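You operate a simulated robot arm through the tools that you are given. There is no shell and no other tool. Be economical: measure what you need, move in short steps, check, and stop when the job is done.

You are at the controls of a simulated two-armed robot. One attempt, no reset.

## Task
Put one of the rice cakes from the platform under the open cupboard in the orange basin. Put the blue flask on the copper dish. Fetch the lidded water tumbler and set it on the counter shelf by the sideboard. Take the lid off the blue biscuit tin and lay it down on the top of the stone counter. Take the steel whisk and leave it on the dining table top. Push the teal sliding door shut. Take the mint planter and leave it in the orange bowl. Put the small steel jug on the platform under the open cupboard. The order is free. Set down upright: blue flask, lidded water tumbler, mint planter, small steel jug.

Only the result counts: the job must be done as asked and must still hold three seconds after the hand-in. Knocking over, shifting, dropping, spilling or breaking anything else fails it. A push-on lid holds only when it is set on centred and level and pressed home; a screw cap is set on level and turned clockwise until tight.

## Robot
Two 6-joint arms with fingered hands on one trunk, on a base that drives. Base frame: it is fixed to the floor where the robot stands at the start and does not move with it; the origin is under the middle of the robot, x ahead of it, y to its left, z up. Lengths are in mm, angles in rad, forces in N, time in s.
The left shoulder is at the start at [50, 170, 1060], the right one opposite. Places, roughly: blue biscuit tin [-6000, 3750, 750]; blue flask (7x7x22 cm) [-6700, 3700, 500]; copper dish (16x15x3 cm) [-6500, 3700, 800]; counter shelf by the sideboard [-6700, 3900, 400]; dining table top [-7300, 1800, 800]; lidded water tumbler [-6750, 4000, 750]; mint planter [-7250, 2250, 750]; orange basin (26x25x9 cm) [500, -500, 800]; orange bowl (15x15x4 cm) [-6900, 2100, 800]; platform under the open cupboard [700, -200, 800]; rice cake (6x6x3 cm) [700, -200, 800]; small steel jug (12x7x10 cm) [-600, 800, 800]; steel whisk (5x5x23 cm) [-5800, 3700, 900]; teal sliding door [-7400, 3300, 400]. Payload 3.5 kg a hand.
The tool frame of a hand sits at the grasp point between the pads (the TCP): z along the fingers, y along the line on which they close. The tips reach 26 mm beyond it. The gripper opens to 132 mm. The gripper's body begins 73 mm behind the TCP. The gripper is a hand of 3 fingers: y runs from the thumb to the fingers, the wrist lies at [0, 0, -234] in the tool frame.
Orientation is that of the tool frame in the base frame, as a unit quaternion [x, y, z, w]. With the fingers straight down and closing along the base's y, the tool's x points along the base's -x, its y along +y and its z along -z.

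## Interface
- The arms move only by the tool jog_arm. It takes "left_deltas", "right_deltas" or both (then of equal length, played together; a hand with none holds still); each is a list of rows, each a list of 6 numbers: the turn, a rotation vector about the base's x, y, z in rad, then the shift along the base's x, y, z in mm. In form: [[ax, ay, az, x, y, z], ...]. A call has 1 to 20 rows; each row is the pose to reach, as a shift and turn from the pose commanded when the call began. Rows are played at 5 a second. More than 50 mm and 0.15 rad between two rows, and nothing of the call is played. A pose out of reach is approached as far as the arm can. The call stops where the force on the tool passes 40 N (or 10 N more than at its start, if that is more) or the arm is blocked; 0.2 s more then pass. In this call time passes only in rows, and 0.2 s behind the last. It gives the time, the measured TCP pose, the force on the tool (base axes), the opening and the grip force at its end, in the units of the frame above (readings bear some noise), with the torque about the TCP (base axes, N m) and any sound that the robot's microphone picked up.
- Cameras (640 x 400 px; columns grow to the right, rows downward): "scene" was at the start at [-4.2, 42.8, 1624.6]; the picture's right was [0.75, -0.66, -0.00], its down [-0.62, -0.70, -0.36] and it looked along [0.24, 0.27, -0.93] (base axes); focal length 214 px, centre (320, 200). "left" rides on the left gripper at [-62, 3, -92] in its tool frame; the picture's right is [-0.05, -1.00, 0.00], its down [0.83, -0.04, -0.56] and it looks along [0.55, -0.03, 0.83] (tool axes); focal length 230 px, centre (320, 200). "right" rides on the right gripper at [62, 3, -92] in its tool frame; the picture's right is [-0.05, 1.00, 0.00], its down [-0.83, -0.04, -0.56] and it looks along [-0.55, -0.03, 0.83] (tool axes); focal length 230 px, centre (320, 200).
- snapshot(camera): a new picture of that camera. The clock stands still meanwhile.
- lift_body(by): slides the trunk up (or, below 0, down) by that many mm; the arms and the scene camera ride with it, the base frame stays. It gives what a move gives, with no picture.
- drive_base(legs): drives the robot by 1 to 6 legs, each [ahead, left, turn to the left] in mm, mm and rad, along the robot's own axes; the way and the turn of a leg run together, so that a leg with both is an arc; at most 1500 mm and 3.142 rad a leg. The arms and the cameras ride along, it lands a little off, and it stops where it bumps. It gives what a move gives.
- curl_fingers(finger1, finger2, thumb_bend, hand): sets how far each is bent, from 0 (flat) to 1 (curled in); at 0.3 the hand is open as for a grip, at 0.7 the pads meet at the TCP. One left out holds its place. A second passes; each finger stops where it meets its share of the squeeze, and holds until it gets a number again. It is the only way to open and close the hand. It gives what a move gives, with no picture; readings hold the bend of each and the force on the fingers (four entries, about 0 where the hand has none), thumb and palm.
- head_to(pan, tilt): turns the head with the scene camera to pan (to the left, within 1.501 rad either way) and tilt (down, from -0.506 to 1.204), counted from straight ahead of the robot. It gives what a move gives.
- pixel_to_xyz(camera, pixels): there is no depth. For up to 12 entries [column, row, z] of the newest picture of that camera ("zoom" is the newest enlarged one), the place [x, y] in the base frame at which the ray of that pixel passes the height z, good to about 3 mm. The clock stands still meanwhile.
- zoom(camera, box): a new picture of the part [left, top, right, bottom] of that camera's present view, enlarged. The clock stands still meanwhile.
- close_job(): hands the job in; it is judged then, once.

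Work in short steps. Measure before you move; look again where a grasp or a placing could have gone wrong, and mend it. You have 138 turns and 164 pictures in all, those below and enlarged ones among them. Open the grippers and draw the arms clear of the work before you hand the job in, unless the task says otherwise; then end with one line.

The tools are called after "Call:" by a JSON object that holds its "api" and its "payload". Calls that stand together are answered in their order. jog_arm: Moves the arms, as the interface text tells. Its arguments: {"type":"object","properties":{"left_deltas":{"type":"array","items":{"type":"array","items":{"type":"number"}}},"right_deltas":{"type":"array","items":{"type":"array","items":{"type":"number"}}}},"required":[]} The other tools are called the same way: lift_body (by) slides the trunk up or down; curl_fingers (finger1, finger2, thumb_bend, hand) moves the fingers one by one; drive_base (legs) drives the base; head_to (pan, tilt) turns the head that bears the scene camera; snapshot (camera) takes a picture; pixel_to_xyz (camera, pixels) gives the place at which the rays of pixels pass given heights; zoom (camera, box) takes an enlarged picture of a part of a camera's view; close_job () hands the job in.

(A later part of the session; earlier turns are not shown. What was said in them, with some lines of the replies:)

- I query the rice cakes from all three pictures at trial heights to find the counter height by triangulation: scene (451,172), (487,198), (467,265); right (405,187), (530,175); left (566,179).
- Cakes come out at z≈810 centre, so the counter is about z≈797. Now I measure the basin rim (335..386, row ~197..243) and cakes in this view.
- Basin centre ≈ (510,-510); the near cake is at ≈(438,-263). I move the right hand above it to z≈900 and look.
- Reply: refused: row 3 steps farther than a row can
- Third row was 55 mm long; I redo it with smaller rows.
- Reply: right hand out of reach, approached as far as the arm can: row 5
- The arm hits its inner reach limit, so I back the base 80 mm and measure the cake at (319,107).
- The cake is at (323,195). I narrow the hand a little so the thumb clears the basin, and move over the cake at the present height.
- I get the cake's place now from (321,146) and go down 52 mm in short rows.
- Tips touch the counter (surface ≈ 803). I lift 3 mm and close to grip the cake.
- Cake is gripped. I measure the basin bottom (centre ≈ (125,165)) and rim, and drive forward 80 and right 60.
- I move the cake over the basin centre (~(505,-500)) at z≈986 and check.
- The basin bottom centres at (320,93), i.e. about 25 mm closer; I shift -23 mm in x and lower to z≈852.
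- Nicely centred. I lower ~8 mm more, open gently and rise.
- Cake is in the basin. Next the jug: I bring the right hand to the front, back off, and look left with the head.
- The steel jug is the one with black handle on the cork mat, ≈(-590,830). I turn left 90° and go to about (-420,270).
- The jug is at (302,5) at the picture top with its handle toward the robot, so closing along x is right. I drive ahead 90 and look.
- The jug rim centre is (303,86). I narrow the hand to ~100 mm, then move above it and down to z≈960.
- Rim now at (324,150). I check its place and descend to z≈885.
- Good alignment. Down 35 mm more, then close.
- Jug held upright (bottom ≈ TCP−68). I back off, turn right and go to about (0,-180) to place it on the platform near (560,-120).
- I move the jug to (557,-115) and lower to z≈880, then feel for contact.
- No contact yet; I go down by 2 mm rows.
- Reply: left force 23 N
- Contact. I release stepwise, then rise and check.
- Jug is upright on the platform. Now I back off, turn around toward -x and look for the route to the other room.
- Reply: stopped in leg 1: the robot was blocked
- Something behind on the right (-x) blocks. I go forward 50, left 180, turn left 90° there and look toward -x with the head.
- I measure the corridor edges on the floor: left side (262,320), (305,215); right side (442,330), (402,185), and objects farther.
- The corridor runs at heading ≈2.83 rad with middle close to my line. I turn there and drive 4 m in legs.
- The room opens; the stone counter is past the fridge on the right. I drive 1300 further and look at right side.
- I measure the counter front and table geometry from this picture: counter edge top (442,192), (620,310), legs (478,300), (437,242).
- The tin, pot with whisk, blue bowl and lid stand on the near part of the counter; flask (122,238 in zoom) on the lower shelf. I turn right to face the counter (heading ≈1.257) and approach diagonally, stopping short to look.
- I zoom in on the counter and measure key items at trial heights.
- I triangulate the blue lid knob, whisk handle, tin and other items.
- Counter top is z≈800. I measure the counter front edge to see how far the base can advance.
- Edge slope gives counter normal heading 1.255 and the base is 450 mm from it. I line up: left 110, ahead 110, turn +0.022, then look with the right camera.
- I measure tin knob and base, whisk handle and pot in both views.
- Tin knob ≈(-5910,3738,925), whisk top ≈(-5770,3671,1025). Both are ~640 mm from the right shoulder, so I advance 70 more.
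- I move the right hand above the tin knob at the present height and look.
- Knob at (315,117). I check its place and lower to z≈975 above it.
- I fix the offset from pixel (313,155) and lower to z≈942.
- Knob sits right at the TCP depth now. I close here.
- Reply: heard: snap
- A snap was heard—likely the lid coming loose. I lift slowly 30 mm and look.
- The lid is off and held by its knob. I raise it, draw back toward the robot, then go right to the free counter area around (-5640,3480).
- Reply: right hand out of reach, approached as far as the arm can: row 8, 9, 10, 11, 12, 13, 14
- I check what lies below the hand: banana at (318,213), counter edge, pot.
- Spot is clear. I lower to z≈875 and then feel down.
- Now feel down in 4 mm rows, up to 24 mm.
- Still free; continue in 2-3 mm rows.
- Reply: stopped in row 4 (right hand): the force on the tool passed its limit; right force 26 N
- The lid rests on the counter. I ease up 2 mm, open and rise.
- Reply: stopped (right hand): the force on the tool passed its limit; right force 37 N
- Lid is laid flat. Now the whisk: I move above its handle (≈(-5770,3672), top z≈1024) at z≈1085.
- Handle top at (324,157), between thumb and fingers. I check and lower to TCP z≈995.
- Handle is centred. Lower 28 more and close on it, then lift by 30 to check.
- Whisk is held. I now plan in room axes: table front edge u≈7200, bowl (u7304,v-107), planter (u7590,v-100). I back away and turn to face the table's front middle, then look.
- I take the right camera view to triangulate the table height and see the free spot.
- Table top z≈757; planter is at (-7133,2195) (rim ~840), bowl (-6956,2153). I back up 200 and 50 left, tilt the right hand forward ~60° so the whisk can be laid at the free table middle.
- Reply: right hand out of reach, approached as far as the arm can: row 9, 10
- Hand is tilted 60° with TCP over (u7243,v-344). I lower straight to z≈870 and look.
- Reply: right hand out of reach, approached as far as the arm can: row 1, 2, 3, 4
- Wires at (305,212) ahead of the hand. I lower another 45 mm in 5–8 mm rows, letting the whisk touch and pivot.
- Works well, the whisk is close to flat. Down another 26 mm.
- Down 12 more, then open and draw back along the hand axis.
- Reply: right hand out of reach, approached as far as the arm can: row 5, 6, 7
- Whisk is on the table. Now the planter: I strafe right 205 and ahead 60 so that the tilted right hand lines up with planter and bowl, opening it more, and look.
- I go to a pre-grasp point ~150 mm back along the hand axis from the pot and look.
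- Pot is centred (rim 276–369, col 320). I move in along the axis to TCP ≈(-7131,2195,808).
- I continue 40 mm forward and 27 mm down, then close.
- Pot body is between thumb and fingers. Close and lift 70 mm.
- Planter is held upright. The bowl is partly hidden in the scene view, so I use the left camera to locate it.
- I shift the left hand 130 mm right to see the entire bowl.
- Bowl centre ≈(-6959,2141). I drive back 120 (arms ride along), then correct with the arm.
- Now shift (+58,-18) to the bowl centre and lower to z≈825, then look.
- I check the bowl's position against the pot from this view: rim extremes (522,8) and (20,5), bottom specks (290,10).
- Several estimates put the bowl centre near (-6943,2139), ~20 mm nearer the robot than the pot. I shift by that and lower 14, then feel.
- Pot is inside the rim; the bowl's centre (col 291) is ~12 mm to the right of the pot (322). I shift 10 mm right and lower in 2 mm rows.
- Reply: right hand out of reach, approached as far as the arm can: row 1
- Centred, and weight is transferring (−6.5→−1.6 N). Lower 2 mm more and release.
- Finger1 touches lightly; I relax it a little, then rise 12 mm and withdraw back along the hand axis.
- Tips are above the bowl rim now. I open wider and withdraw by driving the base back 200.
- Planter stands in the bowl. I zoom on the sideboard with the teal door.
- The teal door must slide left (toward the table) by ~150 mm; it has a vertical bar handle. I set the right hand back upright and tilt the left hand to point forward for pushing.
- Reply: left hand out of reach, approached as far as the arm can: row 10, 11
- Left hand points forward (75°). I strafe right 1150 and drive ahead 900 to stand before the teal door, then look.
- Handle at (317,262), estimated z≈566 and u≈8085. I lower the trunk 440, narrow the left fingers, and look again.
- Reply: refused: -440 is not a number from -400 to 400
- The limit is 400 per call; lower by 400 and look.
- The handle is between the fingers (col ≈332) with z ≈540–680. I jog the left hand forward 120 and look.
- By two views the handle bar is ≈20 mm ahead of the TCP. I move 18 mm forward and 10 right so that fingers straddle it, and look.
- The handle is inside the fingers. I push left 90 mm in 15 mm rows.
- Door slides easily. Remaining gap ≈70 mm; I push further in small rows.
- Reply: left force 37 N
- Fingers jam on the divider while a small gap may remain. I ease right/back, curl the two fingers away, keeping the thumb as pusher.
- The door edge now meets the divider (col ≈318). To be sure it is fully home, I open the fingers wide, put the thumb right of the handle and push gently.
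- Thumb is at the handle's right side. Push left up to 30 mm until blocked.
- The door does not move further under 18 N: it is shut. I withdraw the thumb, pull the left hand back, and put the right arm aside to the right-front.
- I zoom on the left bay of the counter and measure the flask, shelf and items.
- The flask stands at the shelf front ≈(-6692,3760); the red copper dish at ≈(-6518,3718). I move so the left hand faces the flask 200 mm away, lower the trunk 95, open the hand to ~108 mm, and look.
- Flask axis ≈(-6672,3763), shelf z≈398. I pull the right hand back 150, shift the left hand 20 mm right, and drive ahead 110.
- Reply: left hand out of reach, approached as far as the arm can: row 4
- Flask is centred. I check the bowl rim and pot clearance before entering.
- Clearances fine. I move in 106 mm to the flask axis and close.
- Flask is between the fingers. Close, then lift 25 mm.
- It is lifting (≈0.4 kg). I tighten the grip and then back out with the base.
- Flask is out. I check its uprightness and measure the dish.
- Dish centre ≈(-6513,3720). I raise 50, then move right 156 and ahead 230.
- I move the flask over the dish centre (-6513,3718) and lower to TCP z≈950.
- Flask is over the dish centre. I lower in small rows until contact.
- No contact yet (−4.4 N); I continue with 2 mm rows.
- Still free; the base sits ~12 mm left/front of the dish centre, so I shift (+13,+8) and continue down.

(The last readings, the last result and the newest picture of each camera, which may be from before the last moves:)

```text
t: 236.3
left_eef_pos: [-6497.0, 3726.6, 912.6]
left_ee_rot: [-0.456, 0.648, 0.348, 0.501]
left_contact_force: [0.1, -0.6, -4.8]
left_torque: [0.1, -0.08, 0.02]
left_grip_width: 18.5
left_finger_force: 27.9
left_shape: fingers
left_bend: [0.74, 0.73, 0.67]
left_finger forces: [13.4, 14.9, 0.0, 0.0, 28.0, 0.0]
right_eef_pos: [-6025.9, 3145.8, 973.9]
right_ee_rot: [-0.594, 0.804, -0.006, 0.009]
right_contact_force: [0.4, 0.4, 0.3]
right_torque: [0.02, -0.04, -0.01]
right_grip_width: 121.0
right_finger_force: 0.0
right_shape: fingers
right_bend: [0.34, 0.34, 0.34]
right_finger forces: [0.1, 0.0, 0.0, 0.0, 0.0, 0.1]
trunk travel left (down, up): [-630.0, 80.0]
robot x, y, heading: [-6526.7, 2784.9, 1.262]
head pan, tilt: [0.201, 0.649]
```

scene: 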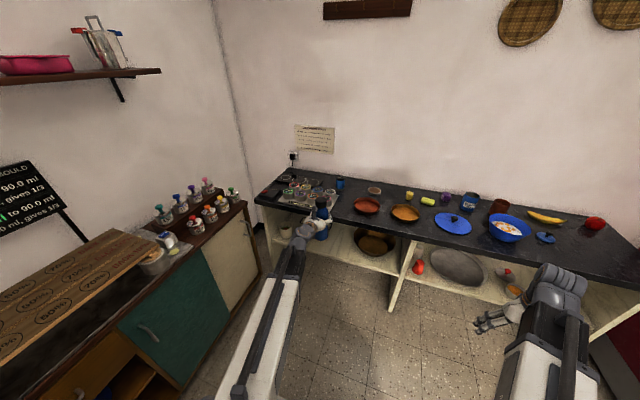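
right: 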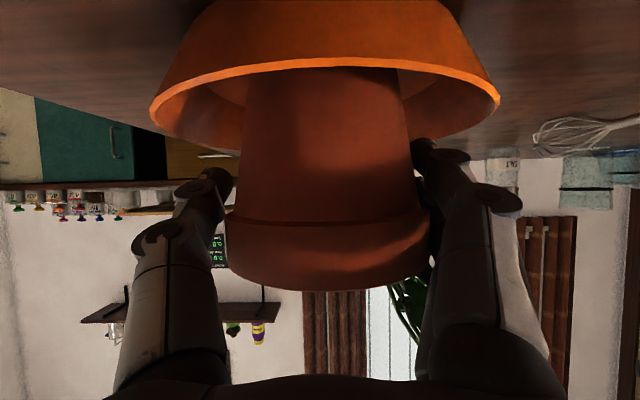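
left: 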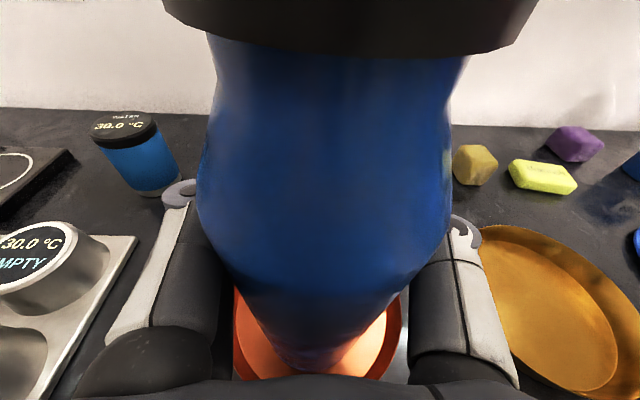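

Call:
{"api": "jog_arm", "payload": {"left_deltas": [[0, 0, 0, 0, 0, -2], [0, 0, 0, 0, 0, -4], [0, 0, 0, 0, 0, -6], [0, 0, 0, 0, 0, -8], [0, 0, 0, 0, 0, -10]]}}

Call:
{"api": "zoom", "payload": {"camera": "scene", "box": [270, 180, 350, 236]}}

```text
t: 237.5
left_eef_pos: [-6497.1, 3726.2, 911.5]
left_ee_rot: [-0.455, 0.647, 0.35, 0.502]
left_contact_force: [2.0, 7.4, 32.3]
left_torque: [-0.37, 0.29, -0.07]
left_grip_width: 18.8
left_finger_force: 29.0
left_shape: fingers
left_bend: [0.74, 0.73, 0.67]
left_finger forces: [14.4, 15.5, 0.0, 0.0, 29.5, 0.1]
right_eef_pos: [-6024.6, 3144.3, 974.9]
right_ee_rot: [-0.594, 0.804, -0.004, 0.009]
right_contact_force: [-1.0, 0.1, 0.3]
right_torque: [-0.03, -0.01, -0.01]
right_grip_width: 121.0
right_finger_force: 0.0
right_shape: fingers
right_bend: [0.34, 0.34, 0.34]
right_finger forces: [0.0, 0.0, 0.0, 0.0, 0.0, 0.0]
trunk travel left (down, up): [-630.0, 80.0]
robot x, y, heading: [-6526.8, 2787.0, 1.261]
head pan, tilt: [0.201, 0.649]
```

```text
7.14 times, centred on (310, 208) of scene
```

zoom: 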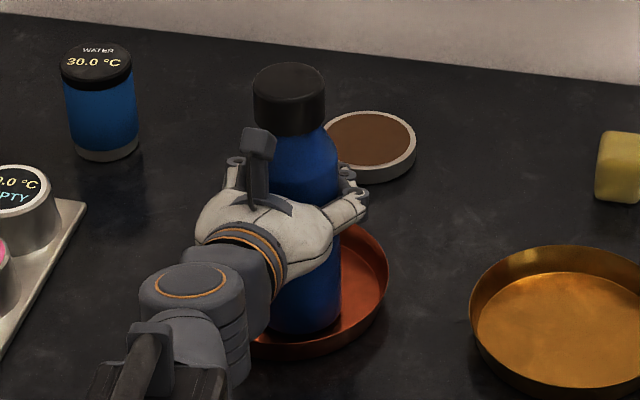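

On the dish. I ease the command up 7 mm to relax, then open fully.

Call:
{"api": "jog_arm", "payload": {"left_deltas": [[0, 0, 0, 0, 0, 4], [0, 0, 0, 0, 0, 7]]}}

Call:
{"api": "curl_fingers", "payload": {"hand": "left", "finger1": 0.38, "finger2": 0.38, "thumb_bend": 0.38}}

Call:
{"api": "snapshot", "payload": {"camera": "left"}}

```text
t: 238.1
left_eef_pos: [-6497.7, 3726.1, 910.8]
left_ee_rot: [-0.456, 0.649, 0.348, 0.5]
left_contact_force: [1.2, 2.6, 10.6]
left_torque: [-0.08, 0.03, -0.06]
left_grip_width: 18.5
left_finger_force: 28.9
left_shape: fingers
left_bend: [0.74, 0.73, 0.67]
left_finger forces: [13.4, 14.7, 0.0, 0.0, 28.9, 0.0]
right_eef_pos: [-6024.1, 3145.4, 974.2]
right_ee_rot: [-0.594, 0.804, -0.005, 0.01]
right_contact_force: [-0.1, -0.4, -0.9]
right_torque: [0.02, -0.02, 0.0]
right_grip_width: 120.9
right_finger_force: 0.1
right_shape: fingers
right_bend: [0.34, 0.34, 0.34]
right_finger forces: [0.0, 0.0, 0.0, 0.0, 0.0, 0.0]
trunk travel left (down, up): [-630.0, 80.0]
robot x, y, heading: [-6523.8, 2783.3, 1.263]
head pan, tilt: [0.201, 0.649]
```

```text
t: 239.1
left_eef_pos: [-6497.5, 3727.1, 911.7]
left_ee_rot: [-0.457, 0.649, 0.348, 0.5]
left_contact_force: [0.4, -0.8, 0.2]
left_torque: [-0.03, 0.02, -0.02]
left_grip_width: 107.7
left_finger_force: 0.1
left_shape: fingers
left_bend: [0.38, 0.38, 0.38]
left_finger forces: [0.1, 0.0, 0.1, 0.0, 0.1, 0.1]
right_eef_pos: [-6023.5, 3146.3, 974.4]
right_ee_rot: [-0.593, 0.805, -0.006, 0.009]
right_contact_force: [-0.2, 0.1, -1.2]
right_torque: [0.01, 0.04, 0.0]
right_grip_width: 121.5
right_finger_force: 0.0
right_shape: fingers
right_bend: [0.34, 0.34, 0.34]
right_finger forces: [0.0, 0.0, 0.0, 0.0, 0.1, 0.1]
trunk travel left (down, up): [-630.0, 80.0]
robot x, y, heading: [-6523.4, 2786.3, 1.266]
head pan, tilt: [0.201, 0.649]
```

```text
50 pictures are left
```

left: 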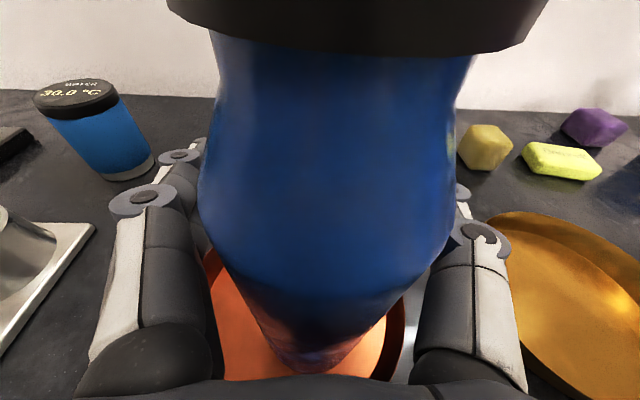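

Withdraw by driving straight back 250, then view.

Call:
{"api": "drive_base", "payload": {"legs": [[-250, 0, 0]]}}

Call:
{"api": "zoom", "payload": {"camera": "scene", "box": [190, 140, 430, 290]}}

```text
t: 240.9
left_eef_pos: [-6571.2, 3491.7, 913.3]
left_ee_rot: [-0.455, 0.649, 0.348, 0.501]
left_contact_force: [-0.5, 0.1, -0.3]
left_torque: [0.0, 0.01, -0.01]
left_grip_width: 107.4
left_finger_force: 0.0
left_shape: fingers
left_bend: [0.38, 0.38, 0.38]
left_finger forces: [0.0, 0.1, 0.0, 0.1, 0.0, 0.1]
right_eef_pos: [-6099.4, 2908.4, 973.9]
right_ee_rot: [-0.593, 0.805, -0.006, 0.009]
right_contact_force: [0.4, 0.3, 0.6]
right_torque: [0.0, 0.01, -0.03]
right_grip_width: 120.8
right_finger_force: 0.1
right_shape: fingers
right_bend: [0.34, 0.34, 0.34]
right_finger forces: [0.0, 0.1, 0.0, 0.0, 0.0, 0.0]
trunk travel left (down, up): [-630.0, 80.0]
robot x, y, heading: [-6601.8, 2551.0, 1.266]
head pan, tilt: [0.201, 0.649]
```

```text
2.67 times, centred on (310, 215) of scene
```

zoom: 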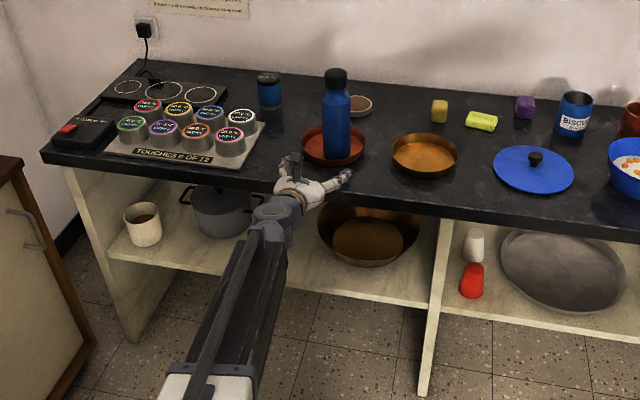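

Flask stands upright on the copper dish. Now the tumbler: I raise the trunk 80, tilt the left hand back to ~50° and retract 60, drive left 230 and ahead 250, then look.

Call:
{"api": "lift_body", "payload": {"by": 78}}

Call:
{"api": "jog_arm", "payload": {"left_deltas": [[-0.138, 0.045, 0, -6, -19, 5], [-0.277, 0.09, 0, -12, -38, 10], [-0.415, 0.135, 0, -18, -57, 15]]}}

Call:
{"api": "drive_base", "payload": {"legs": [[0, 230, 0], [250, 0, 0]]}}

Call:
{"api": "snapshot", "payload": {"camera": "left"}}

Call:
{"api": "zoom", "payload": {"camera": "scene", "box": [190, 140, 430, 290]}}

```text
t: 242.1
left_eef_pos: [-6570.6, 3491.3, 989.3]
left_ee_rot: [-0.455, 0.649, 0.348, 0.501]
left_contact_force: [0.1, 0.1, -0.1]
left_torque: [-0.01, -0.02, -0.02]
left_grip_width: 107.4
left_finger_force: 0.0
left_shape: fingers
left_bend: [0.38, 0.38, 0.38]
left_finger forces: [0.0, 0.1, 0.1, 0.0, 0.0, 0.0]
right_eef_pos: [-6097.4, 2909.8, 1051.3]
right_ee_rot: [-0.593, 0.805, -0.007, 0.01]
right_contact_force: [-0.9, -0.3, 0.1]
right_torque: [-0.03, 0.0, -0.01]
right_grip_width: 121.2
right_finger_force: 0.1
right_shape: fingers
right_bend: [0.34, 0.34, 0.34]
right_finger forces: [0.0, 0.1, 0.0, 0.0, 0.1, 0.0]
trunk travel left (down, up): [-708.0, 2.0]
robot x, y, heading: [-6603.4, 2549.1, 1.263]
head pan, tilt: [0.201, 0.649]
```

```text
t: 242.9
left_eef_pos: [-6588.8, 3435.6, 1005.0]
left_ee_rot: [-0.525, 0.739, 0.235, 0.352]
left_contact_force: [-0.5, -0.4, 0.8]
left_torque: [-0.02, 0.0, 0.01]
left_grip_width: 107.8
left_finger_force: 0.1
left_shape: fingers
left_bend: [0.38, 0.38, 0.38]
left_finger forces: [0.0, 0.0, 0.1, 0.0, 0.1, 0.1]
right_eef_pos: [-6098.4, 2910.1, 1052.3]
right_ee_rot: [-0.594, 0.805, -0.007, 0.009]
right_contact_force: [-0.3, -1.1, 0.0]
right_torque: [0.02, 0.01, 0.0]
right_grip_width: 120.8
right_finger_force: 0.1
right_shape: fingers
right_bend: [0.34, 0.34, 0.34]
right_finger forces: [0.0, 0.0, 0.0, 0.0, 0.1, 0.0]
trunk travel left (down, up): [-708.0, 2.0]
robot x, y, heading: [-6601.9, 2550.4, 1.26]
head pan, tilt: [0.201, 0.649]
```

```text
t: 246.0
left_eef_pos: [-6729.5, 3744.3, 1004.8]
left_ee_rot: [-0.525, 0.738, 0.236, 0.351]
left_contact_force: [0.1, 0.0, -1.2]
left_torque: [0.0, 0.03, 0.01]
left_grip_width: 107.6
left_finger_force: 0.0
left_shape: fingers
left_bend: [0.38, 0.38, 0.38]
left_finger forces: [0.1, 0.1, 0.0, 0.0, 0.1, 0.1]
right_eef_pos: [-6239.9, 3219.4, 1050.8]
right_ee_rot: [-0.594, 0.804, -0.005, 0.009]
right_contact_force: [1.0, 0.6, -1.1]
right_torque: [0.01, 0.04, 0.05]
right_grip_width: 121.0
right_finger_force: 0.0
right_shape: fingers
right_bend: [0.34, 0.34, 0.34]
right_finger forces: [0.0, 0.0, 0.1, 0.0, 0.1, 0.0]
trunk travel left (down, up): [-708.0, 2.0]
robot x, y, heading: [-6743.8, 2860.4, 1.262]
head pan, tilt: [0.201, 0.649]
```

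```text
48 pictures are left
```

left: 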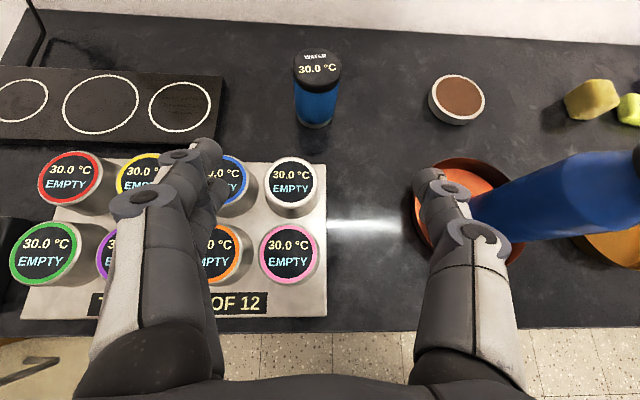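

```text
2.67 times, centred on (310, 215) of scene
```

zoom: 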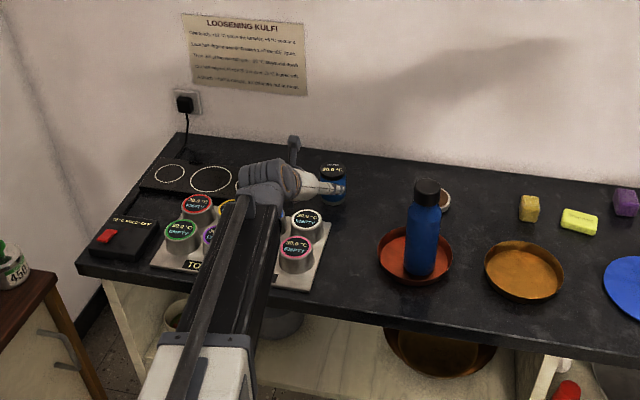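

Call:
{"api": "pixel_to_xyz", "payload": {"camera": "left", "pixels": [[314, 126, 802], [318, 70, 880], [318, 70, 900], [318, 70, 920], [290, 182, 845], [289, 250, 845], [327, 200, 802], [330, 105, 820]]}}

Call:
{"api": "pixel_to_xyz", "payload": {"camera": "zoom", "pixels": [[334, 168, 880], [334, 168, 900], [334, 168, 920], [335, 204, 802]]}}

```text
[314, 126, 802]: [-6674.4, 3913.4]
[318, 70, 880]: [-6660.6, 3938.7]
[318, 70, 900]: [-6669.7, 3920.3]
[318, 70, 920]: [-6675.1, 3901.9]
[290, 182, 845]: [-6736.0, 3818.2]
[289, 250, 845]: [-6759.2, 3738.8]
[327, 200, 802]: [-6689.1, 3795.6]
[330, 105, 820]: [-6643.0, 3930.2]
```

```text
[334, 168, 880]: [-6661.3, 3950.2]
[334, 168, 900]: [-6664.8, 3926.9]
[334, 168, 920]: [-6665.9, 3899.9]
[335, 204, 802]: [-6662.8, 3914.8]
```

Tumbler axis ≈(-6660,3942), top z≈878. I retract the hand ~150, drive ahead 270, then go to a pre-grasp 120 mm back along the hand axis.

Call:
{"api": "jog_arm", "payload": {"left_deltas": [[0, 0, 0, -12, -36, 0], [0, 0, 0, -24, -73, 0], [0, 0, 0, -36, -109, 0], [0, 0, 0, -45, -145, 0]]}}

Call:
{"api": "drive_base", "payload": {"legs": [[270, 0, 0]]}}

Call:
{"api": "jog_arm", "payload": {"left_deltas": [[0, 0, 0, 0, 0, -30], [0, 0, 0, 0, 0, -60], [0, 0, 0, 0, 0, -80]]}}

Call:
{"api": "snapshot", "payload": {"camera": "left"}}

```text
t: 247.0
left_eef_pos: [-6775.5, 3600.5, 1005.0]
left_ee_rot: [-0.524, 0.739, 0.236, 0.352]
left_contact_force: [-0.9, -0.8, -1.0]
left_torque: [-0.02, 0.01, -0.01]
left_grip_width: 107.7
left_finger_force: 0.0
left_shape: fingers
left_bend: [0.38, 0.38, 0.38]
left_finger forces: [0.0, 0.1, 0.0, 0.0, 0.1, 0.0]
right_eef_pos: [-6239.1, 3219.9, 1052.2]
right_ee_rot: [-0.594, 0.805, -0.006, 0.01]
right_contact_force: [-0.2, 0.0, 0.5]
right_torque: [0.02, -0.01, 0.02]
right_grip_width: 121.1
right_finger_force: 0.0
right_shape: fingers
right_bend: [0.34, 0.34, 0.34]
right_finger forces: [0.0, 0.1, 0.1, 0.0, 0.0, 0.0]
trunk travel left (down, up): [-708.0, 2.0]
robot x, y, heading: [-6741.4, 2859.1, 1.262]
head pan, tilt: [0.201, 0.649]
```

```text
t: 248.9
left_eef_pos: [-6693.4, 3861.4, 1003.5]
left_ee_rot: [-0.525, 0.738, 0.236, 0.352]
left_contact_force: [-0.8, -0.5, 0.7]
left_torque: [0.02, 0.01, -0.01]
left_grip_width: 107.7
left_finger_force: 0.1
left_shape: fingers
left_bend: [0.38, 0.38, 0.38]
left_finger forces: [0.0, 0.1, 0.0, 0.1, 0.0, 0.1]
right_eef_pos: [-6156.7, 3479.8, 1050.7]
right_ee_rot: [-0.594, 0.805, -0.006, 0.009]
right_contact_force: [0.2, -0.4, -0.3]
right_torque: [-0.03, 0.03, -0.01]
right_grip_width: 120.8
right_finger_force: 0.1
right_shape: fingers
right_bend: [0.34, 0.34, 0.34]
right_finger forces: [0.0, 0.1, 0.1, 0.0, 0.1, 0.1]
trunk travel left (down, up): [-708.0, 2.0]
robot x, y, heading: [-6659.1, 3117.5, 1.263]
head pan, tilt: [0.201, 0.649]
```

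```text
t: 249.7
left_eef_pos: [-6694.5, 3861.0, 924.9]
left_ee_rot: [-0.525, 0.738, 0.236, 0.351]
left_contact_force: [-0.4, 0.4, -0.7]
left_torque: [0.0, 0.0, 0.0]
left_grip_width: 107.7
left_finger_force: 0.0
left_shape: fingers
left_bend: [0.38, 0.38, 0.38]
left_finger forces: [0.0, 0.0, 0.0, 0.0, 0.0, 0.0]
right_eef_pos: [-6156.7, 3478.1, 1052.1]
right_ee_rot: [-0.594, 0.804, -0.006, 0.009]
right_contact_force: [0.1, -0.7, 0.3]
right_torque: [0.01, 0.0, -0.01]
right_grip_width: 120.8
right_finger_force: 0.1
right_shape: fingers
right_bend: [0.34, 0.34, 0.34]
right_finger forces: [0.1, 0.1, 0.0, 0.1, 0.0, 0.0]
trunk travel left (down, up): [-708.0, 2.0]
robot x, y, heading: [-6658.5, 3117.4, 1.258]
head pan, tilt: [0.201, 0.649]
```

```text
46 pictures are left
```

left: 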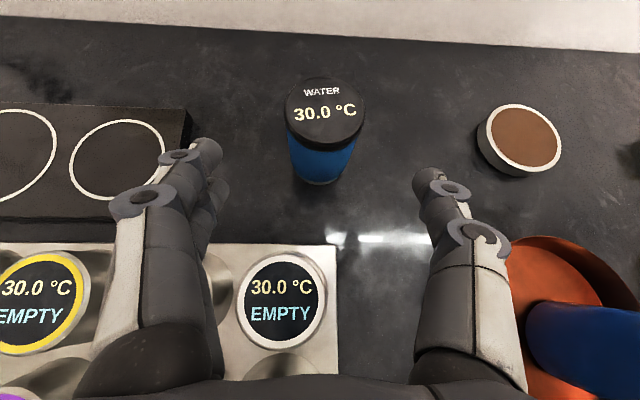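

Lid at (325,110), in line. I move in along the axis to (-6659,3941,843).

Call:
{"api": "jog_arm", "payload": {"left_deltas": [[0, 0, 0, 12, 27, -27], [0, 0, 0, 24, 54, -55], [0, 0, 0, 35, 79, -81]]}}

Call:
{"api": "snapshot", "payload": {"camera": "left"}}

```text
t: 250.5
left_eef_pos: [-6658.9, 3941.9, 844.0]
left_ee_rot: [-0.525, 0.738, 0.236, 0.351]
left_contact_force: [0.1, 0.0, 0.4]
left_torque: [-0.02, -0.02, -0.01]
left_grip_width: 107.5
left_finger_force: 0.1
left_shape: fingers
left_bend: [0.38, 0.38, 0.38]
left_finger forces: [0.1, 0.0, 0.1, 0.1, 0.1, 0.0]
right_eef_pos: [-6157.3, 3478.2, 1051.8]
right_ee_rot: [-0.594, 0.805, -0.006, 0.008]
right_contact_force: [-0.8, 1.3, -0.6]
right_torque: [-0.03, 0.01, -0.01]
right_grip_width: 121.1
right_finger_force: 0.1
right_shape: fingers
right_bend: [0.34, 0.34, 0.34]
right_finger forces: [0.0, 0.0, 0.0, 0.1, 0.0, 0.0]
trunk travel left (down, up): [-708.0, 2.0]
robot x, y, heading: [-6659.3, 3119.5, 1.264]
head pan, tilt: [0.201, 0.649]
```

```text
45 pictures are left
```

left: 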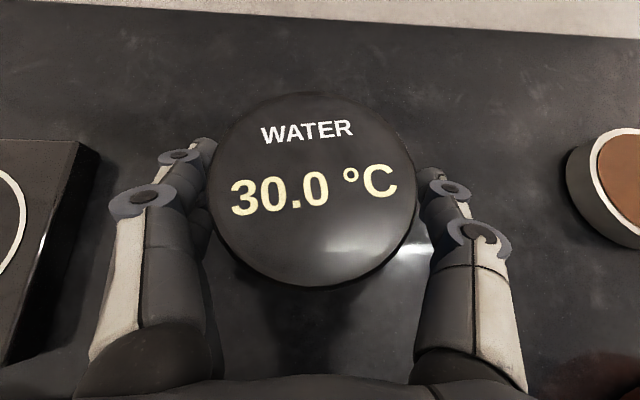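

The tumbler is between the fingers. Close and lift.

Call:
{"api": "curl_fingers", "payload": {"hand": "left", "finger1": 0.68, "finger2": 0.68, "thumb_bend": 0.68}}

Call:
{"api": "jog_arm", "payload": {"left_deltas": [[0, 0, 0, 0, 0, 12], [0, 0, 0, 0, 0, 45], [0, 0, 0, 0, 0, 85], [0, 0, 0, 0, 0, 120]]}}

Call:
{"api": "snapshot", "payload": {"camera": "left"}}

Call:
{"api": "zoom", "payload": {"camera": "scene", "box": [220, 120, 420, 260]}}

```text
t: 251.5
left_eef_pos: [-6657.9, 3940.7, 843.2]
left_ee_rot: [-0.524, 0.739, 0.236, 0.352]
left_contact_force: [0.4, 0.6, 0.1]
left_torque: [0.05, 0.05, -0.06]
left_grip_width: 34.0
left_finger_force: 14.6
left_shape: fingers
left_bend: [0.63, 0.56, 0.64]
left_finger forces: [6.8, 9.3, 0.1, 0.1, 14.6, 0.0]
right_eef_pos: [-6157.1, 3477.7, 1052.5]
right_ee_rot: [-0.594, 0.804, -0.006, 0.009]
right_contact_force: [0.1, 0.0, 0.1]
right_torque: [0.03, 0.03, 0.0]
right_grip_width: 120.9
right_finger_force: 0.0
right_shape: fingers
right_bend: [0.34, 0.34, 0.34]
right_finger forces: [0.0, 0.0, 0.1, 0.0, 0.0, 0.0]
trunk travel left (down, up): [-708.0, 2.0]
robot x, y, heading: [-6660.2, 3117.4, 1.263]
head pan, tilt: [0.201, 0.649]
```

```text
t: 252.5
left_eef_pos: [-6659.0, 3939.9, 963.7]
left_ee_rot: [-0.525, 0.738, 0.236, 0.351]
left_contact_force: [-0.3, 0.9, -2.5]
left_torque: [0.03, -0.04, 0.04]
left_grip_width: 34.0
left_finger_force: 15.2
left_shape: fingers
left_bend: [0.63, 0.56, 0.64]
left_finger forces: [6.5, 8.8, 0.0, 0.0, 14.6, 0.0]
right_eef_pos: [-6158.5, 3478.4, 1051.5]
right_ee_rot: [-0.594, 0.804, -0.006, 0.008]
right_contact_force: [0.2, -0.3, 0.6]
right_torque: [0.0, 0.0, -0.03]
right_grip_width: 120.9
right_finger_force: 0.0
right_shape: fingers
right_bend: [0.34, 0.34, 0.34]
right_finger forces: [0.0, 0.0, 0.1, 0.1, 0.0, 0.1]
trunk travel left (down, up): [-708.0, 2.0]
robot x, y, heading: [-6662.8, 3118.1, 1.26]
head pan, tilt: [0.201, 0.649]
```

```text
44 pictures are left
```

left: 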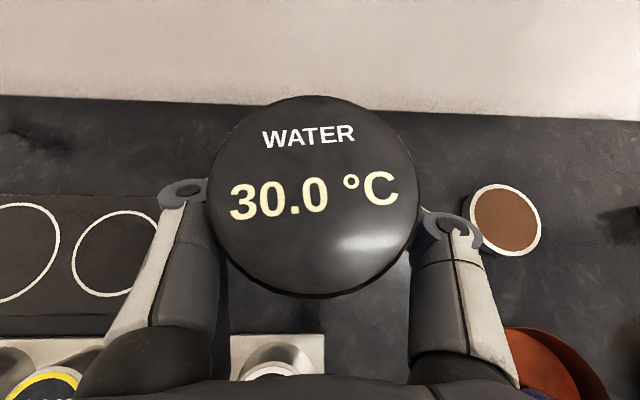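

```text
2.86 times, centred on (320, 190) of scene
```

zoom: 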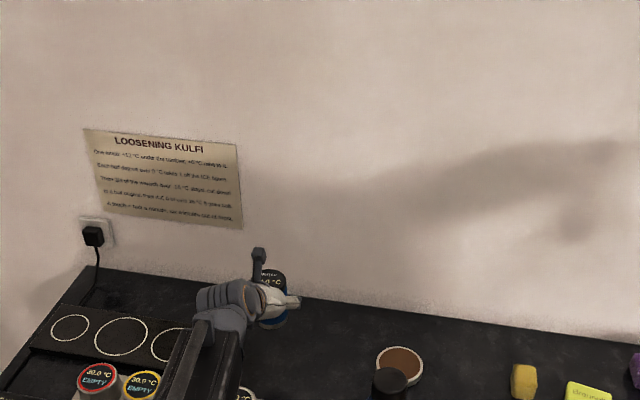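

Tumbler lifted upright (base = TCP−42). I back out 430, shift right 48, lower the trunk 455, then look.

Call:
{"api": "drive_base", "payload": {"legs": [[-430, 0, 0], [0, -48, 0]]}}

Call:
{"api": "lift_body", "payload": {"by": -400}}

Call:
{"api": "lift_body", "payload": {"by": -50}}

Call:
{"api": "snapshot", "payload": {"camera": "scene"}}

Call:
{"api": "snapshot", "payload": {"camera": "left"}}

```text
t: 255.7
left_eef_pos: [-6742.1, 3515.9, 964.6]
left_ee_rot: [-0.524, 0.74, 0.235, 0.351]
left_contact_force: [-0.1, 0.0, -2.6]
left_torque: [0.0, -0.02, 0.02]
left_grip_width: 34.3
left_finger_force: 14.6
left_shape: fingers
left_bend: [0.63, 0.56, 0.64]
left_finger forces: [6.4, 8.8, 0.1, 0.0, 14.7, 0.1]
right_eef_pos: [-6241.1, 3052.9, 1051.3]
right_ee_rot: [-0.593, 0.805, -0.005, 0.008]
right_contact_force: [0.5, 0.0, 0.0]
right_torque: [0.01, 0.01, 0.01]
right_grip_width: 121.3
right_finger_force: 0.0
right_shape: fingers
right_bend: [0.34, 0.34, 0.34]
right_finger forces: [0.0, 0.0, 0.0, 0.0, 0.0, 0.0]
trunk travel left (down, up): [-708.0, 2.0]
robot x, y, heading: [-6744.6, 2692.0, 1.26]
head pan, tilt: [0.201, 0.649]
```

```text
t: 259.5
left_eef_pos: [-6742.9, 3516.7, 563.6]
left_ee_rot: [-0.525, 0.739, 0.236, 0.351]
left_contact_force: [-0.2, -0.2, -2.2]
left_torque: [0.03, -0.03, 0.02]
left_grip_width: 33.9
left_finger_force: 14.8
left_shape: fingers
left_bend: [0.63, 0.56, 0.64]
left_finger forces: [6.4, 8.8, 0.0, 0.0, 14.7, 0.1]
right_eef_pos: [-6241.6, 3053.8, 651.1]
right_ee_rot: [-0.593, 0.805, -0.006, 0.009]
right_contact_force: [0.6, -0.7, -0.4]
right_torque: [-0.03, 0.02, 0.01]
right_grip_width: 120.8
right_finger_force: 0.0
right_shape: fingers
right_bend: [0.34, 0.34, 0.34]
right_finger forces: [0.0, 0.1, 0.0, 0.1, 0.1, 0.0]
trunk travel left (down, up): [-308.0, 402.0]
robot x, y, heading: [-6742.2, 2695.9, 1.259]
head pan, tilt: [0.201, 0.649]
```

```text
t: 260.4
left_eef_pos: [-6744.5, 3517.0, 514.2]
left_ee_rot: [-0.524, 0.739, 0.237, 0.352]
left_contact_force: [-0.9, -0.3, -3.0]
left_torque: [0.01, -0.04, 0.01]
left_grip_width: 34.1
left_finger_force: 14.8
left_shape: fingers
left_bend: [0.63, 0.56, 0.64]
left_finger forces: [6.5, 8.8, 0.0, 0.0, 14.7, 0.0]
right_eef_pos: [-6240.8, 3053.3, 601.0]
right_ee_rot: [-0.594, 0.805, -0.007, 0.009]
right_contact_force: [-0.1, -0.9, -0.2]
right_torque: [0.01, -0.01, 0.03]
right_grip_width: 120.7
right_finger_force: 0.1
right_shape: fingers
right_bend: [0.34, 0.34, 0.34]
right_finger forces: [0.0, 0.1, 0.0, 0.0, 0.0, 0.0]
trunk travel left (down, up): [-258.0, 452.0]
robot x, y, heading: [-6739.4, 2693.4, 1.262]
head pan, tilt: [0.201, 0.649]
```

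```text
42 pictures are left
```

scene: 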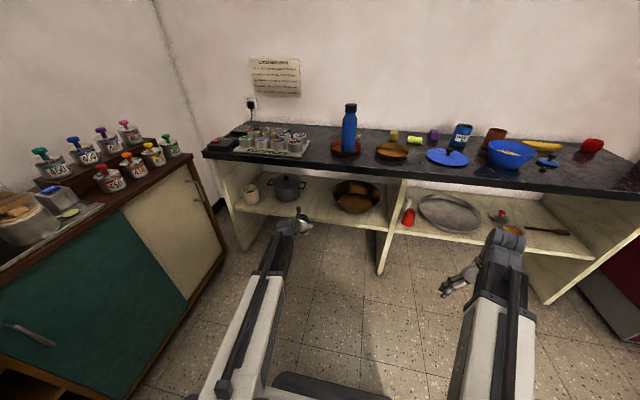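

```text
41 pictures are left
```

left: 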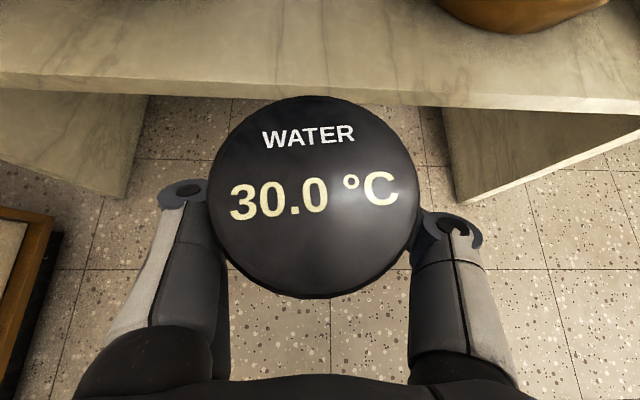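

TCP is at u≈7501, v≈1261. I drive ahead 222 so the tumbler comes over the former flask spot, and look.

Call:
{"api": "drive_base", "payload": {"legs": [[222, 0, 0]]}}

Call:
{"api": "snapshot", "payload": {"camera": "left"}}

Call:
{"api": "zoom", "payload": {"camera": "scene", "box": [200, 110, 400, 250]}}

```text
t: 262.1
left_eef_pos: [-6673.4, 3730.3, 513.9]
left_ee_rot: [-0.524, 0.739, 0.236, 0.351]
left_contact_force: [-0.1, 0.3, -2.3]
left_torque: [0.0, -0.01, 0.02]
left_grip_width: 34.0
left_finger_force: 15.0
left_shape: fingers
left_bend: [0.63, 0.56, 0.64]
left_finger forces: [6.4, 8.8, 0.0, 0.0, 14.6, 0.0]
right_eef_pos: [-6172.6, 3266.4, 601.5]
right_ee_rot: [-0.593, 0.805, -0.007, 0.01]
right_contact_force: [-0.2, 0.8, 0.3]
right_torque: [-0.01, -0.03, 0.03]
right_grip_width: 121.3
right_finger_force: 0.0
right_shape: fingers
right_bend: [0.34, 0.34, 0.34]
right_finger forces: [0.0, 0.0, 0.0, 0.0, 0.1, 0.0]
trunk travel left (down, up): [-258.0, 452.0]
robot x, y, heading: [-6676.5, 2907.3, 1.26]
head pan, tilt: [0.201, 0.649]
```

```text
40 pictures are left
```

left: 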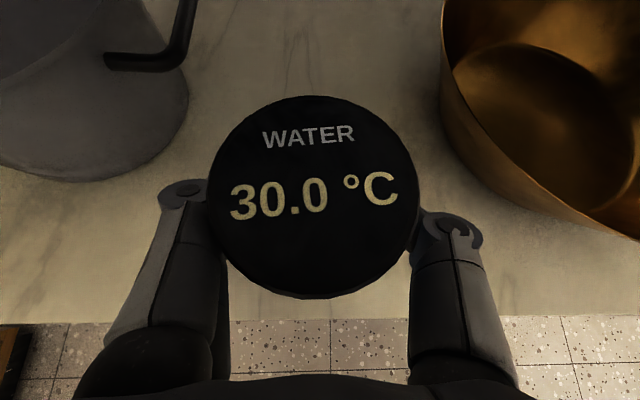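

```text
2.86 times, centred on (300, 180) of scene
```

zoom: 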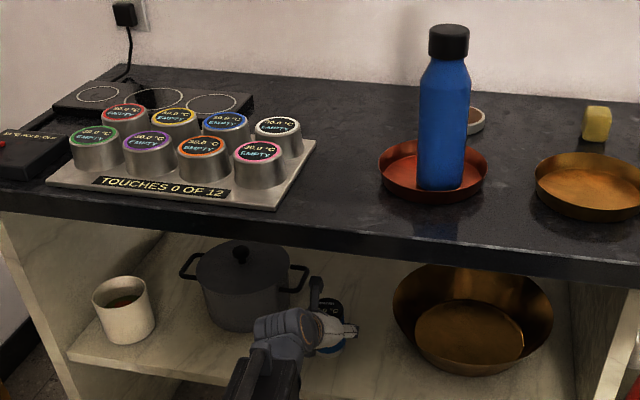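

Clear on both sides. I lower in rows: 44 mm, then fine.

Call:
{"api": "jog_arm", "payload": {"left_deltas": [[0, 0, 0, 0, 0, -10], [0, 0, 0, 0, 0, -20], [0, 0, 0, 0, 0, -28], [0, 0, 0, 0, 0, -35], [0, 0, 0, 0, 0, -40], [0, 0, 0, 0, 0, -44]]}}

```text
t: 263.5
left_eef_pos: [-6673.4, 3730.1, 470.5]
left_ee_rot: [-0.523, 0.74, 0.235, 0.353]
left_contact_force: [-0.4, 0.2, -3.5]
left_torque: [0.02, 0.0, -0.01]
left_grip_width: 33.9
left_finger_force: 14.1
left_shape: fingers
left_bend: [0.63, 0.56, 0.64]
left_finger forces: [6.4, 8.8, 0.0, 0.1, 14.6, 0.0]
right_eef_pos: [-6172.2, 3265.2, 601.3]
right_ee_rot: [-0.593, 0.805, -0.007, 0.009]
right_contact_force: [0.1, -0.6, 0.4]
right_torque: [-0.01, -0.03, 0.01]
right_grip_width: 120.9
right_finger_force: 0.0
right_shape: fingers
right_bend: [0.34, 0.34, 0.34]
right_finger forces: [0.1, 0.0, 0.0, 0.0, 0.1, 0.0]
trunk travel left (down, up): [-258.0, 452.0]
robot x, y, heading: [-6670.5, 2905.3, 1.258]
head pan, tilt: [0.201, 0.649]
```

Call:
{"api": "jog_arm", "payload": {"left_deltas": [[0, 0, 0, 0, 0, -2], [0, 0, 0, 0, 0, -4], [0, 0, 0, 0, 0, -6], [0, 0, 0, 0, 0, -8], [0, 0, 0, 0, 0, -10], [0, 0, 0, 0, 0, -12]]}}

```text
t: 264.9
left_eef_pos: [-6672.5, 3731.0, 462.7]
left_ee_rot: [-0.523, 0.738, 0.237, 0.354]
left_contact_force: [0.0, 0.0, 20.3]
left_torque: [0.24, 0.31, 0.02]
left_grip_width: 32.9
left_finger_force: 16.4
left_shape: fingers
left_bend: [0.64, 0.57, 0.64]
left_finger forces: [6.3, 10.2, 0.0, 0.0, 15.9, 0.0]
right_eef_pos: [-6173.1, 3264.1, 602.8]
right_ee_rot: [-0.593, 0.805, -0.005, 0.01]
right_contact_force: [0.4, -0.4, 0.1]
right_torque: [0.0, -0.02, 0.03]
right_grip_width: 121.1
right_finger_force: 0.1
right_shape: fingers
right_bend: [0.34, 0.34, 0.34]
right_finger forces: [0.0, 0.1, 0.0, 0.0, 0.0, 0.0]
trunk travel left (down, up): [-258.0, 452.0]
robot x, y, heading: [-6677.9, 2904.3, 1.265]
head pan, tilt: [0.201, 0.649]
```

Contact with the shelf at TCP ≈462. I ease up 4 mm, open, and check.

Call:
{"api": "jog_arm", "payload": {"left_deltas": [[0, 0, 0, 0, 0, 4]]}}

Call:
{"api": "curl_fingers", "payload": {"hand": "left", "finger1": 0.4, "finger2": 0.4, "thumb_bend": 0.4}}

Call:
{"api": "snapshot", "payload": {"camera": "left"}}

```text
t: 265.3
left_eef_pos: [-6673.3, 3731.1, 461.9]
left_ee_rot: [-0.523, 0.739, 0.237, 0.353]
left_contact_force: [0.6, 3.7, 12.6]
left_torque: [0.23, 0.31, -0.09]
left_grip_width: 33.4
left_finger_force: 17.4
left_shape: fingers
left_bend: [0.64, 0.57, 0.64]
left_finger forces: [6.8, 11.7, 0.1, 0.1, 16.0, 0.0]
right_eef_pos: [-6173.2, 3265.3, 601.6]
right_ee_rot: [-0.593, 0.805, -0.004, 0.009]
right_contact_force: [-0.7, 0.9, 0.3]
right_torque: [-0.02, -0.01, 0.01]
right_grip_width: 120.7
right_finger_force: 0.0
right_shape: fingers
right_bend: [0.34, 0.34, 0.34]
right_finger forces: [0.0, 0.0, 0.0, 0.1, 0.1, 0.0]
trunk travel left (down, up): [-258.0, 452.0]
robot x, y, heading: [-6679.0, 2906.0, 1.259]
head pan, tilt: [0.201, 0.649]
```

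```text
t: 266.3
left_eef_pos: [-6674.4, 3729.6, 461.0]
left_ee_rot: [-0.524, 0.739, 0.236, 0.352]
left_contact_force: [0.0, -0.2, -1.3]
left_torque: [0.0, 0.0, 0.0]
left_grip_width: 101.0
left_finger_force: 0.1
left_shape: fingers
left_bend: [0.4, 0.4, 0.4]
left_finger forces: [0.0, 0.0, 0.1, 0.0, 0.0, 0.0]
right_eef_pos: [-6172.3, 3266.3, 600.6]
right_ee_rot: [-0.593, 0.805, -0.006, 0.009]
right_contact_force: [-0.5, 0.0, -1.3]
right_torque: [-0.01, -0.02, 0.02]
right_grip_width: 120.8
right_finger_force: 0.0
right_shape: fingers
right_bend: [0.34, 0.34, 0.34]
right_finger forces: [0.0, 0.1, 0.1, 0.0, 0.0, 0.0]
trunk travel left (down, up): [-258.0, 452.0]
robot x, y, heading: [-6677.5, 2908.2, 1.26]
head pan, tilt: [0.201, 0.649]
```

```text
38 pictures are left
```

left: 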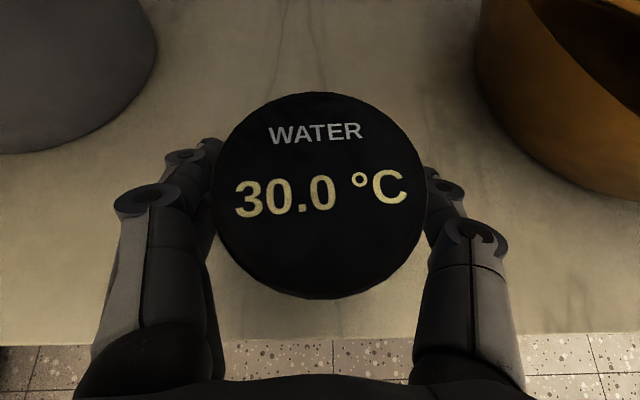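

It stands free. I open wider and withdraw along the hand axis, then drive back and look.

Call:
{"api": "curl_fingers", "payload": {"hand": "left", "finger1": 0.34, "finger2": 0.34, "thumb_bend": 0.34}}

Call:
{"api": "jog_arm", "payload": {"left_deltas": [[0, 0, 0, -7, -18, 16], [0, 0, 0, -14, -36, 32], [0, 0, 0, -21, -54, 48], [0, 0, 0, -27, -72, 64]]}}

Call:
{"api": "drive_base", "payload": {"legs": [[-300, 0, 0]]}}

Call:
{"api": "zoom", "payload": {"camera": "scene", "box": [200, 110, 440, 260]}}

```text
t: 267.3
left_eef_pos: [-6673.8, 3730.7, 461.4]
left_ee_rot: [-0.524, 0.739, 0.236, 0.351]
left_contact_force: [-0.1, 0.0, 0.5]
left_torque: [0.02, -0.03, 0.02]
left_grip_width: 121.3
left_finger_force: 0.1
left_shape: fingers
left_bend: [0.34, 0.34, 0.34]
left_finger forces: [0.0, 0.0, 0.0, 0.0, 0.0, 0.1]
right_eef_pos: [-6172.9, 3265.4, 601.4]
right_ee_rot: [-0.593, 0.805, -0.007, 0.009]
right_contact_force: [0.3, 0.9, -0.5]
right_torque: [0.0, 0.0, -0.02]
right_grip_width: 121.1
right_finger_force: 0.0
right_shape: fingers
right_bend: [0.34, 0.34, 0.34]
right_finger forces: [0.0, 0.0, 0.0, 0.1, 0.0, 0.0]
trunk travel left (down, up): [-258.0, 452.0]
robot x, y, heading: [-6678.4, 2908.9, 1.256]
head pan, tilt: [0.201, 0.649]
```

```text
t: 268.3
left_eef_pos: [-6701.0, 3657.0, 525.7]
left_ee_rot: [-0.523, 0.739, 0.236, 0.352]
left_contact_force: [0.0, -0.4, -0.4]
left_torque: [-0.03, -0.02, -0.03]
left_grip_width: 120.9
left_finger_force: 0.1
left_shape: fingers
left_bend: [0.34, 0.34, 0.34]
left_finger forces: [0.0, 0.0, 0.0, 0.0, 0.0, 0.0]
right_eef_pos: [-6172.1, 3265.5, 601.9]
right_ee_rot: [-0.593, 0.805, -0.007, 0.009]
right_contact_force: [-0.3, 0.6, -1.0]
right_torque: [0.0, -0.04, 0.0]
right_grip_width: 120.8
right_finger_force: 0.1
right_shape: fingers
right_bend: [0.34, 0.34, 0.34]
right_finger forces: [0.0, 0.0, 0.0, 0.0, 0.0, 0.1]
trunk travel left (down, up): [-258.0, 452.0]
robot x, y, heading: [-6674.5, 2909.0, 1.258]
head pan, tilt: [0.201, 0.649]
```

```text
t: 270.4
left_eef_pos: [-6791.7, 3374.3, 526.2]
left_ee_rot: [-0.524, 0.739, 0.236, 0.352]
left_contact_force: [0.0, 0.2, -0.2]
left_torque: [-0.01, 0.01, 0.04]
left_grip_width: 120.9
left_finger_force: 0.0
left_shape: fingers
left_bend: [0.34, 0.34, 0.34]
left_finger forces: [0.0, 0.0, 0.1, 0.1, 0.0, 0.0]
right_eef_pos: [-6264.0, 2980.9, 601.8]
right_ee_rot: [-0.593, 0.805, -0.006, 0.009]
right_contact_force: [-0.4, 0.3, -0.3]
right_torque: [0.0, 0.03, -0.02]
right_grip_width: 120.9
right_finger_force: 0.1
right_shape: fingers
right_bend: [0.34, 0.34, 0.34]
right_finger forces: [0.0, 0.0, 0.1, 0.0, 0.0, 0.0]
trunk travel left (down, up): [-258.0, 452.0]
robot x, y, heading: [-6762.7, 2620.1, 1.258]
head pan, tilt: [0.201, 0.649]
```

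```text
2.67 times, centred on (320, 185) of scene
```

zoom: 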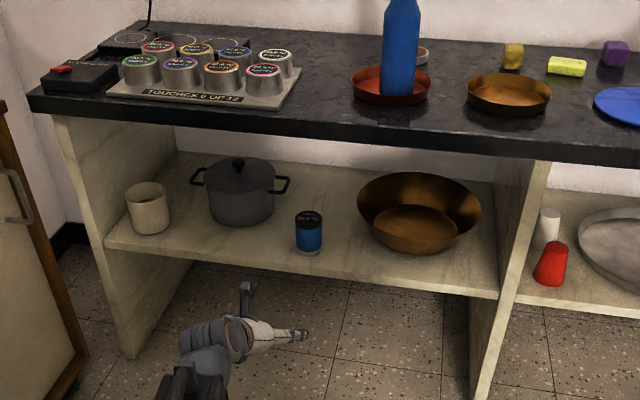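

Tumbler stands on the shelf. A last look at the sideboard door and the table before handing in.

Call:
{"api": "head_to", "payload": {"pan": 1.45, "tilt": 0.4}}

Call:
{"api": "snapshot", "payload": {"camera": "scene"}}

Call:
{"api": "zoom", "payload": {"camera": "scene", "box": [180, 120, 640, 400]}}

```text
t: 271.8
left_eef_pos: [-6792.8, 3374.0, 525.7]
left_ee_rot: [-0.524, 0.739, 0.236, 0.352]
left_contact_force: [0.3, -0.3, 0.4]
left_torque: [-0.01, -0.01, 0.0]
left_grip_width: 120.8
left_finger_force: 0.2
left_shape: fingers
left_bend: [0.34, 0.34, 0.34]
left_finger forces: [0.1, 0.1, 0.0, 0.0, 0.0, 0.0]
right_eef_pos: [-6264.3, 2981.5, 601.6]
right_ee_rot: [-0.592, 0.806, -0.006, 0.009]
right_contact_force: [-0.1, -0.1, 0.0]
right_torque: [0.01, -0.01, 0.03]
right_grip_width: 121.1
right_finger_force: 0.0
right_shape: fingers
right_bend: [0.34, 0.34, 0.34]
right_finger forces: [0.1, 0.0, 0.1, 0.0, 0.0, 0.1]
trunk travel left (down, up): [-258.0, 452.0]
robot x, y, heading: [-6765.5, 2624.5, 1.259]
head pan, tilt: [1.45, 0.4]
```

```text
36 pictures are left
```

scene: 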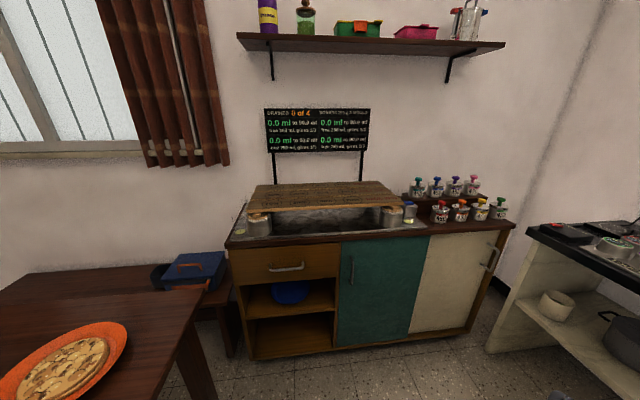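

```text
1.39 times, centred on (410, 260) of scene
```

zoom: 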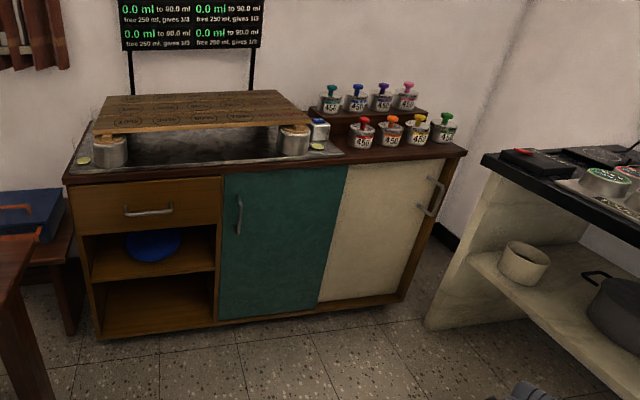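

The teal door is shut and everything else is in place; both hands are open and clear, so I hand in.

Call:
{"api": "close_job", "payload": {}}

```text
The job is handed in.
```

I finished all eight tasks and handed the job in. Each result looked right in the last picture I took of it, but I haven't seen the judging.
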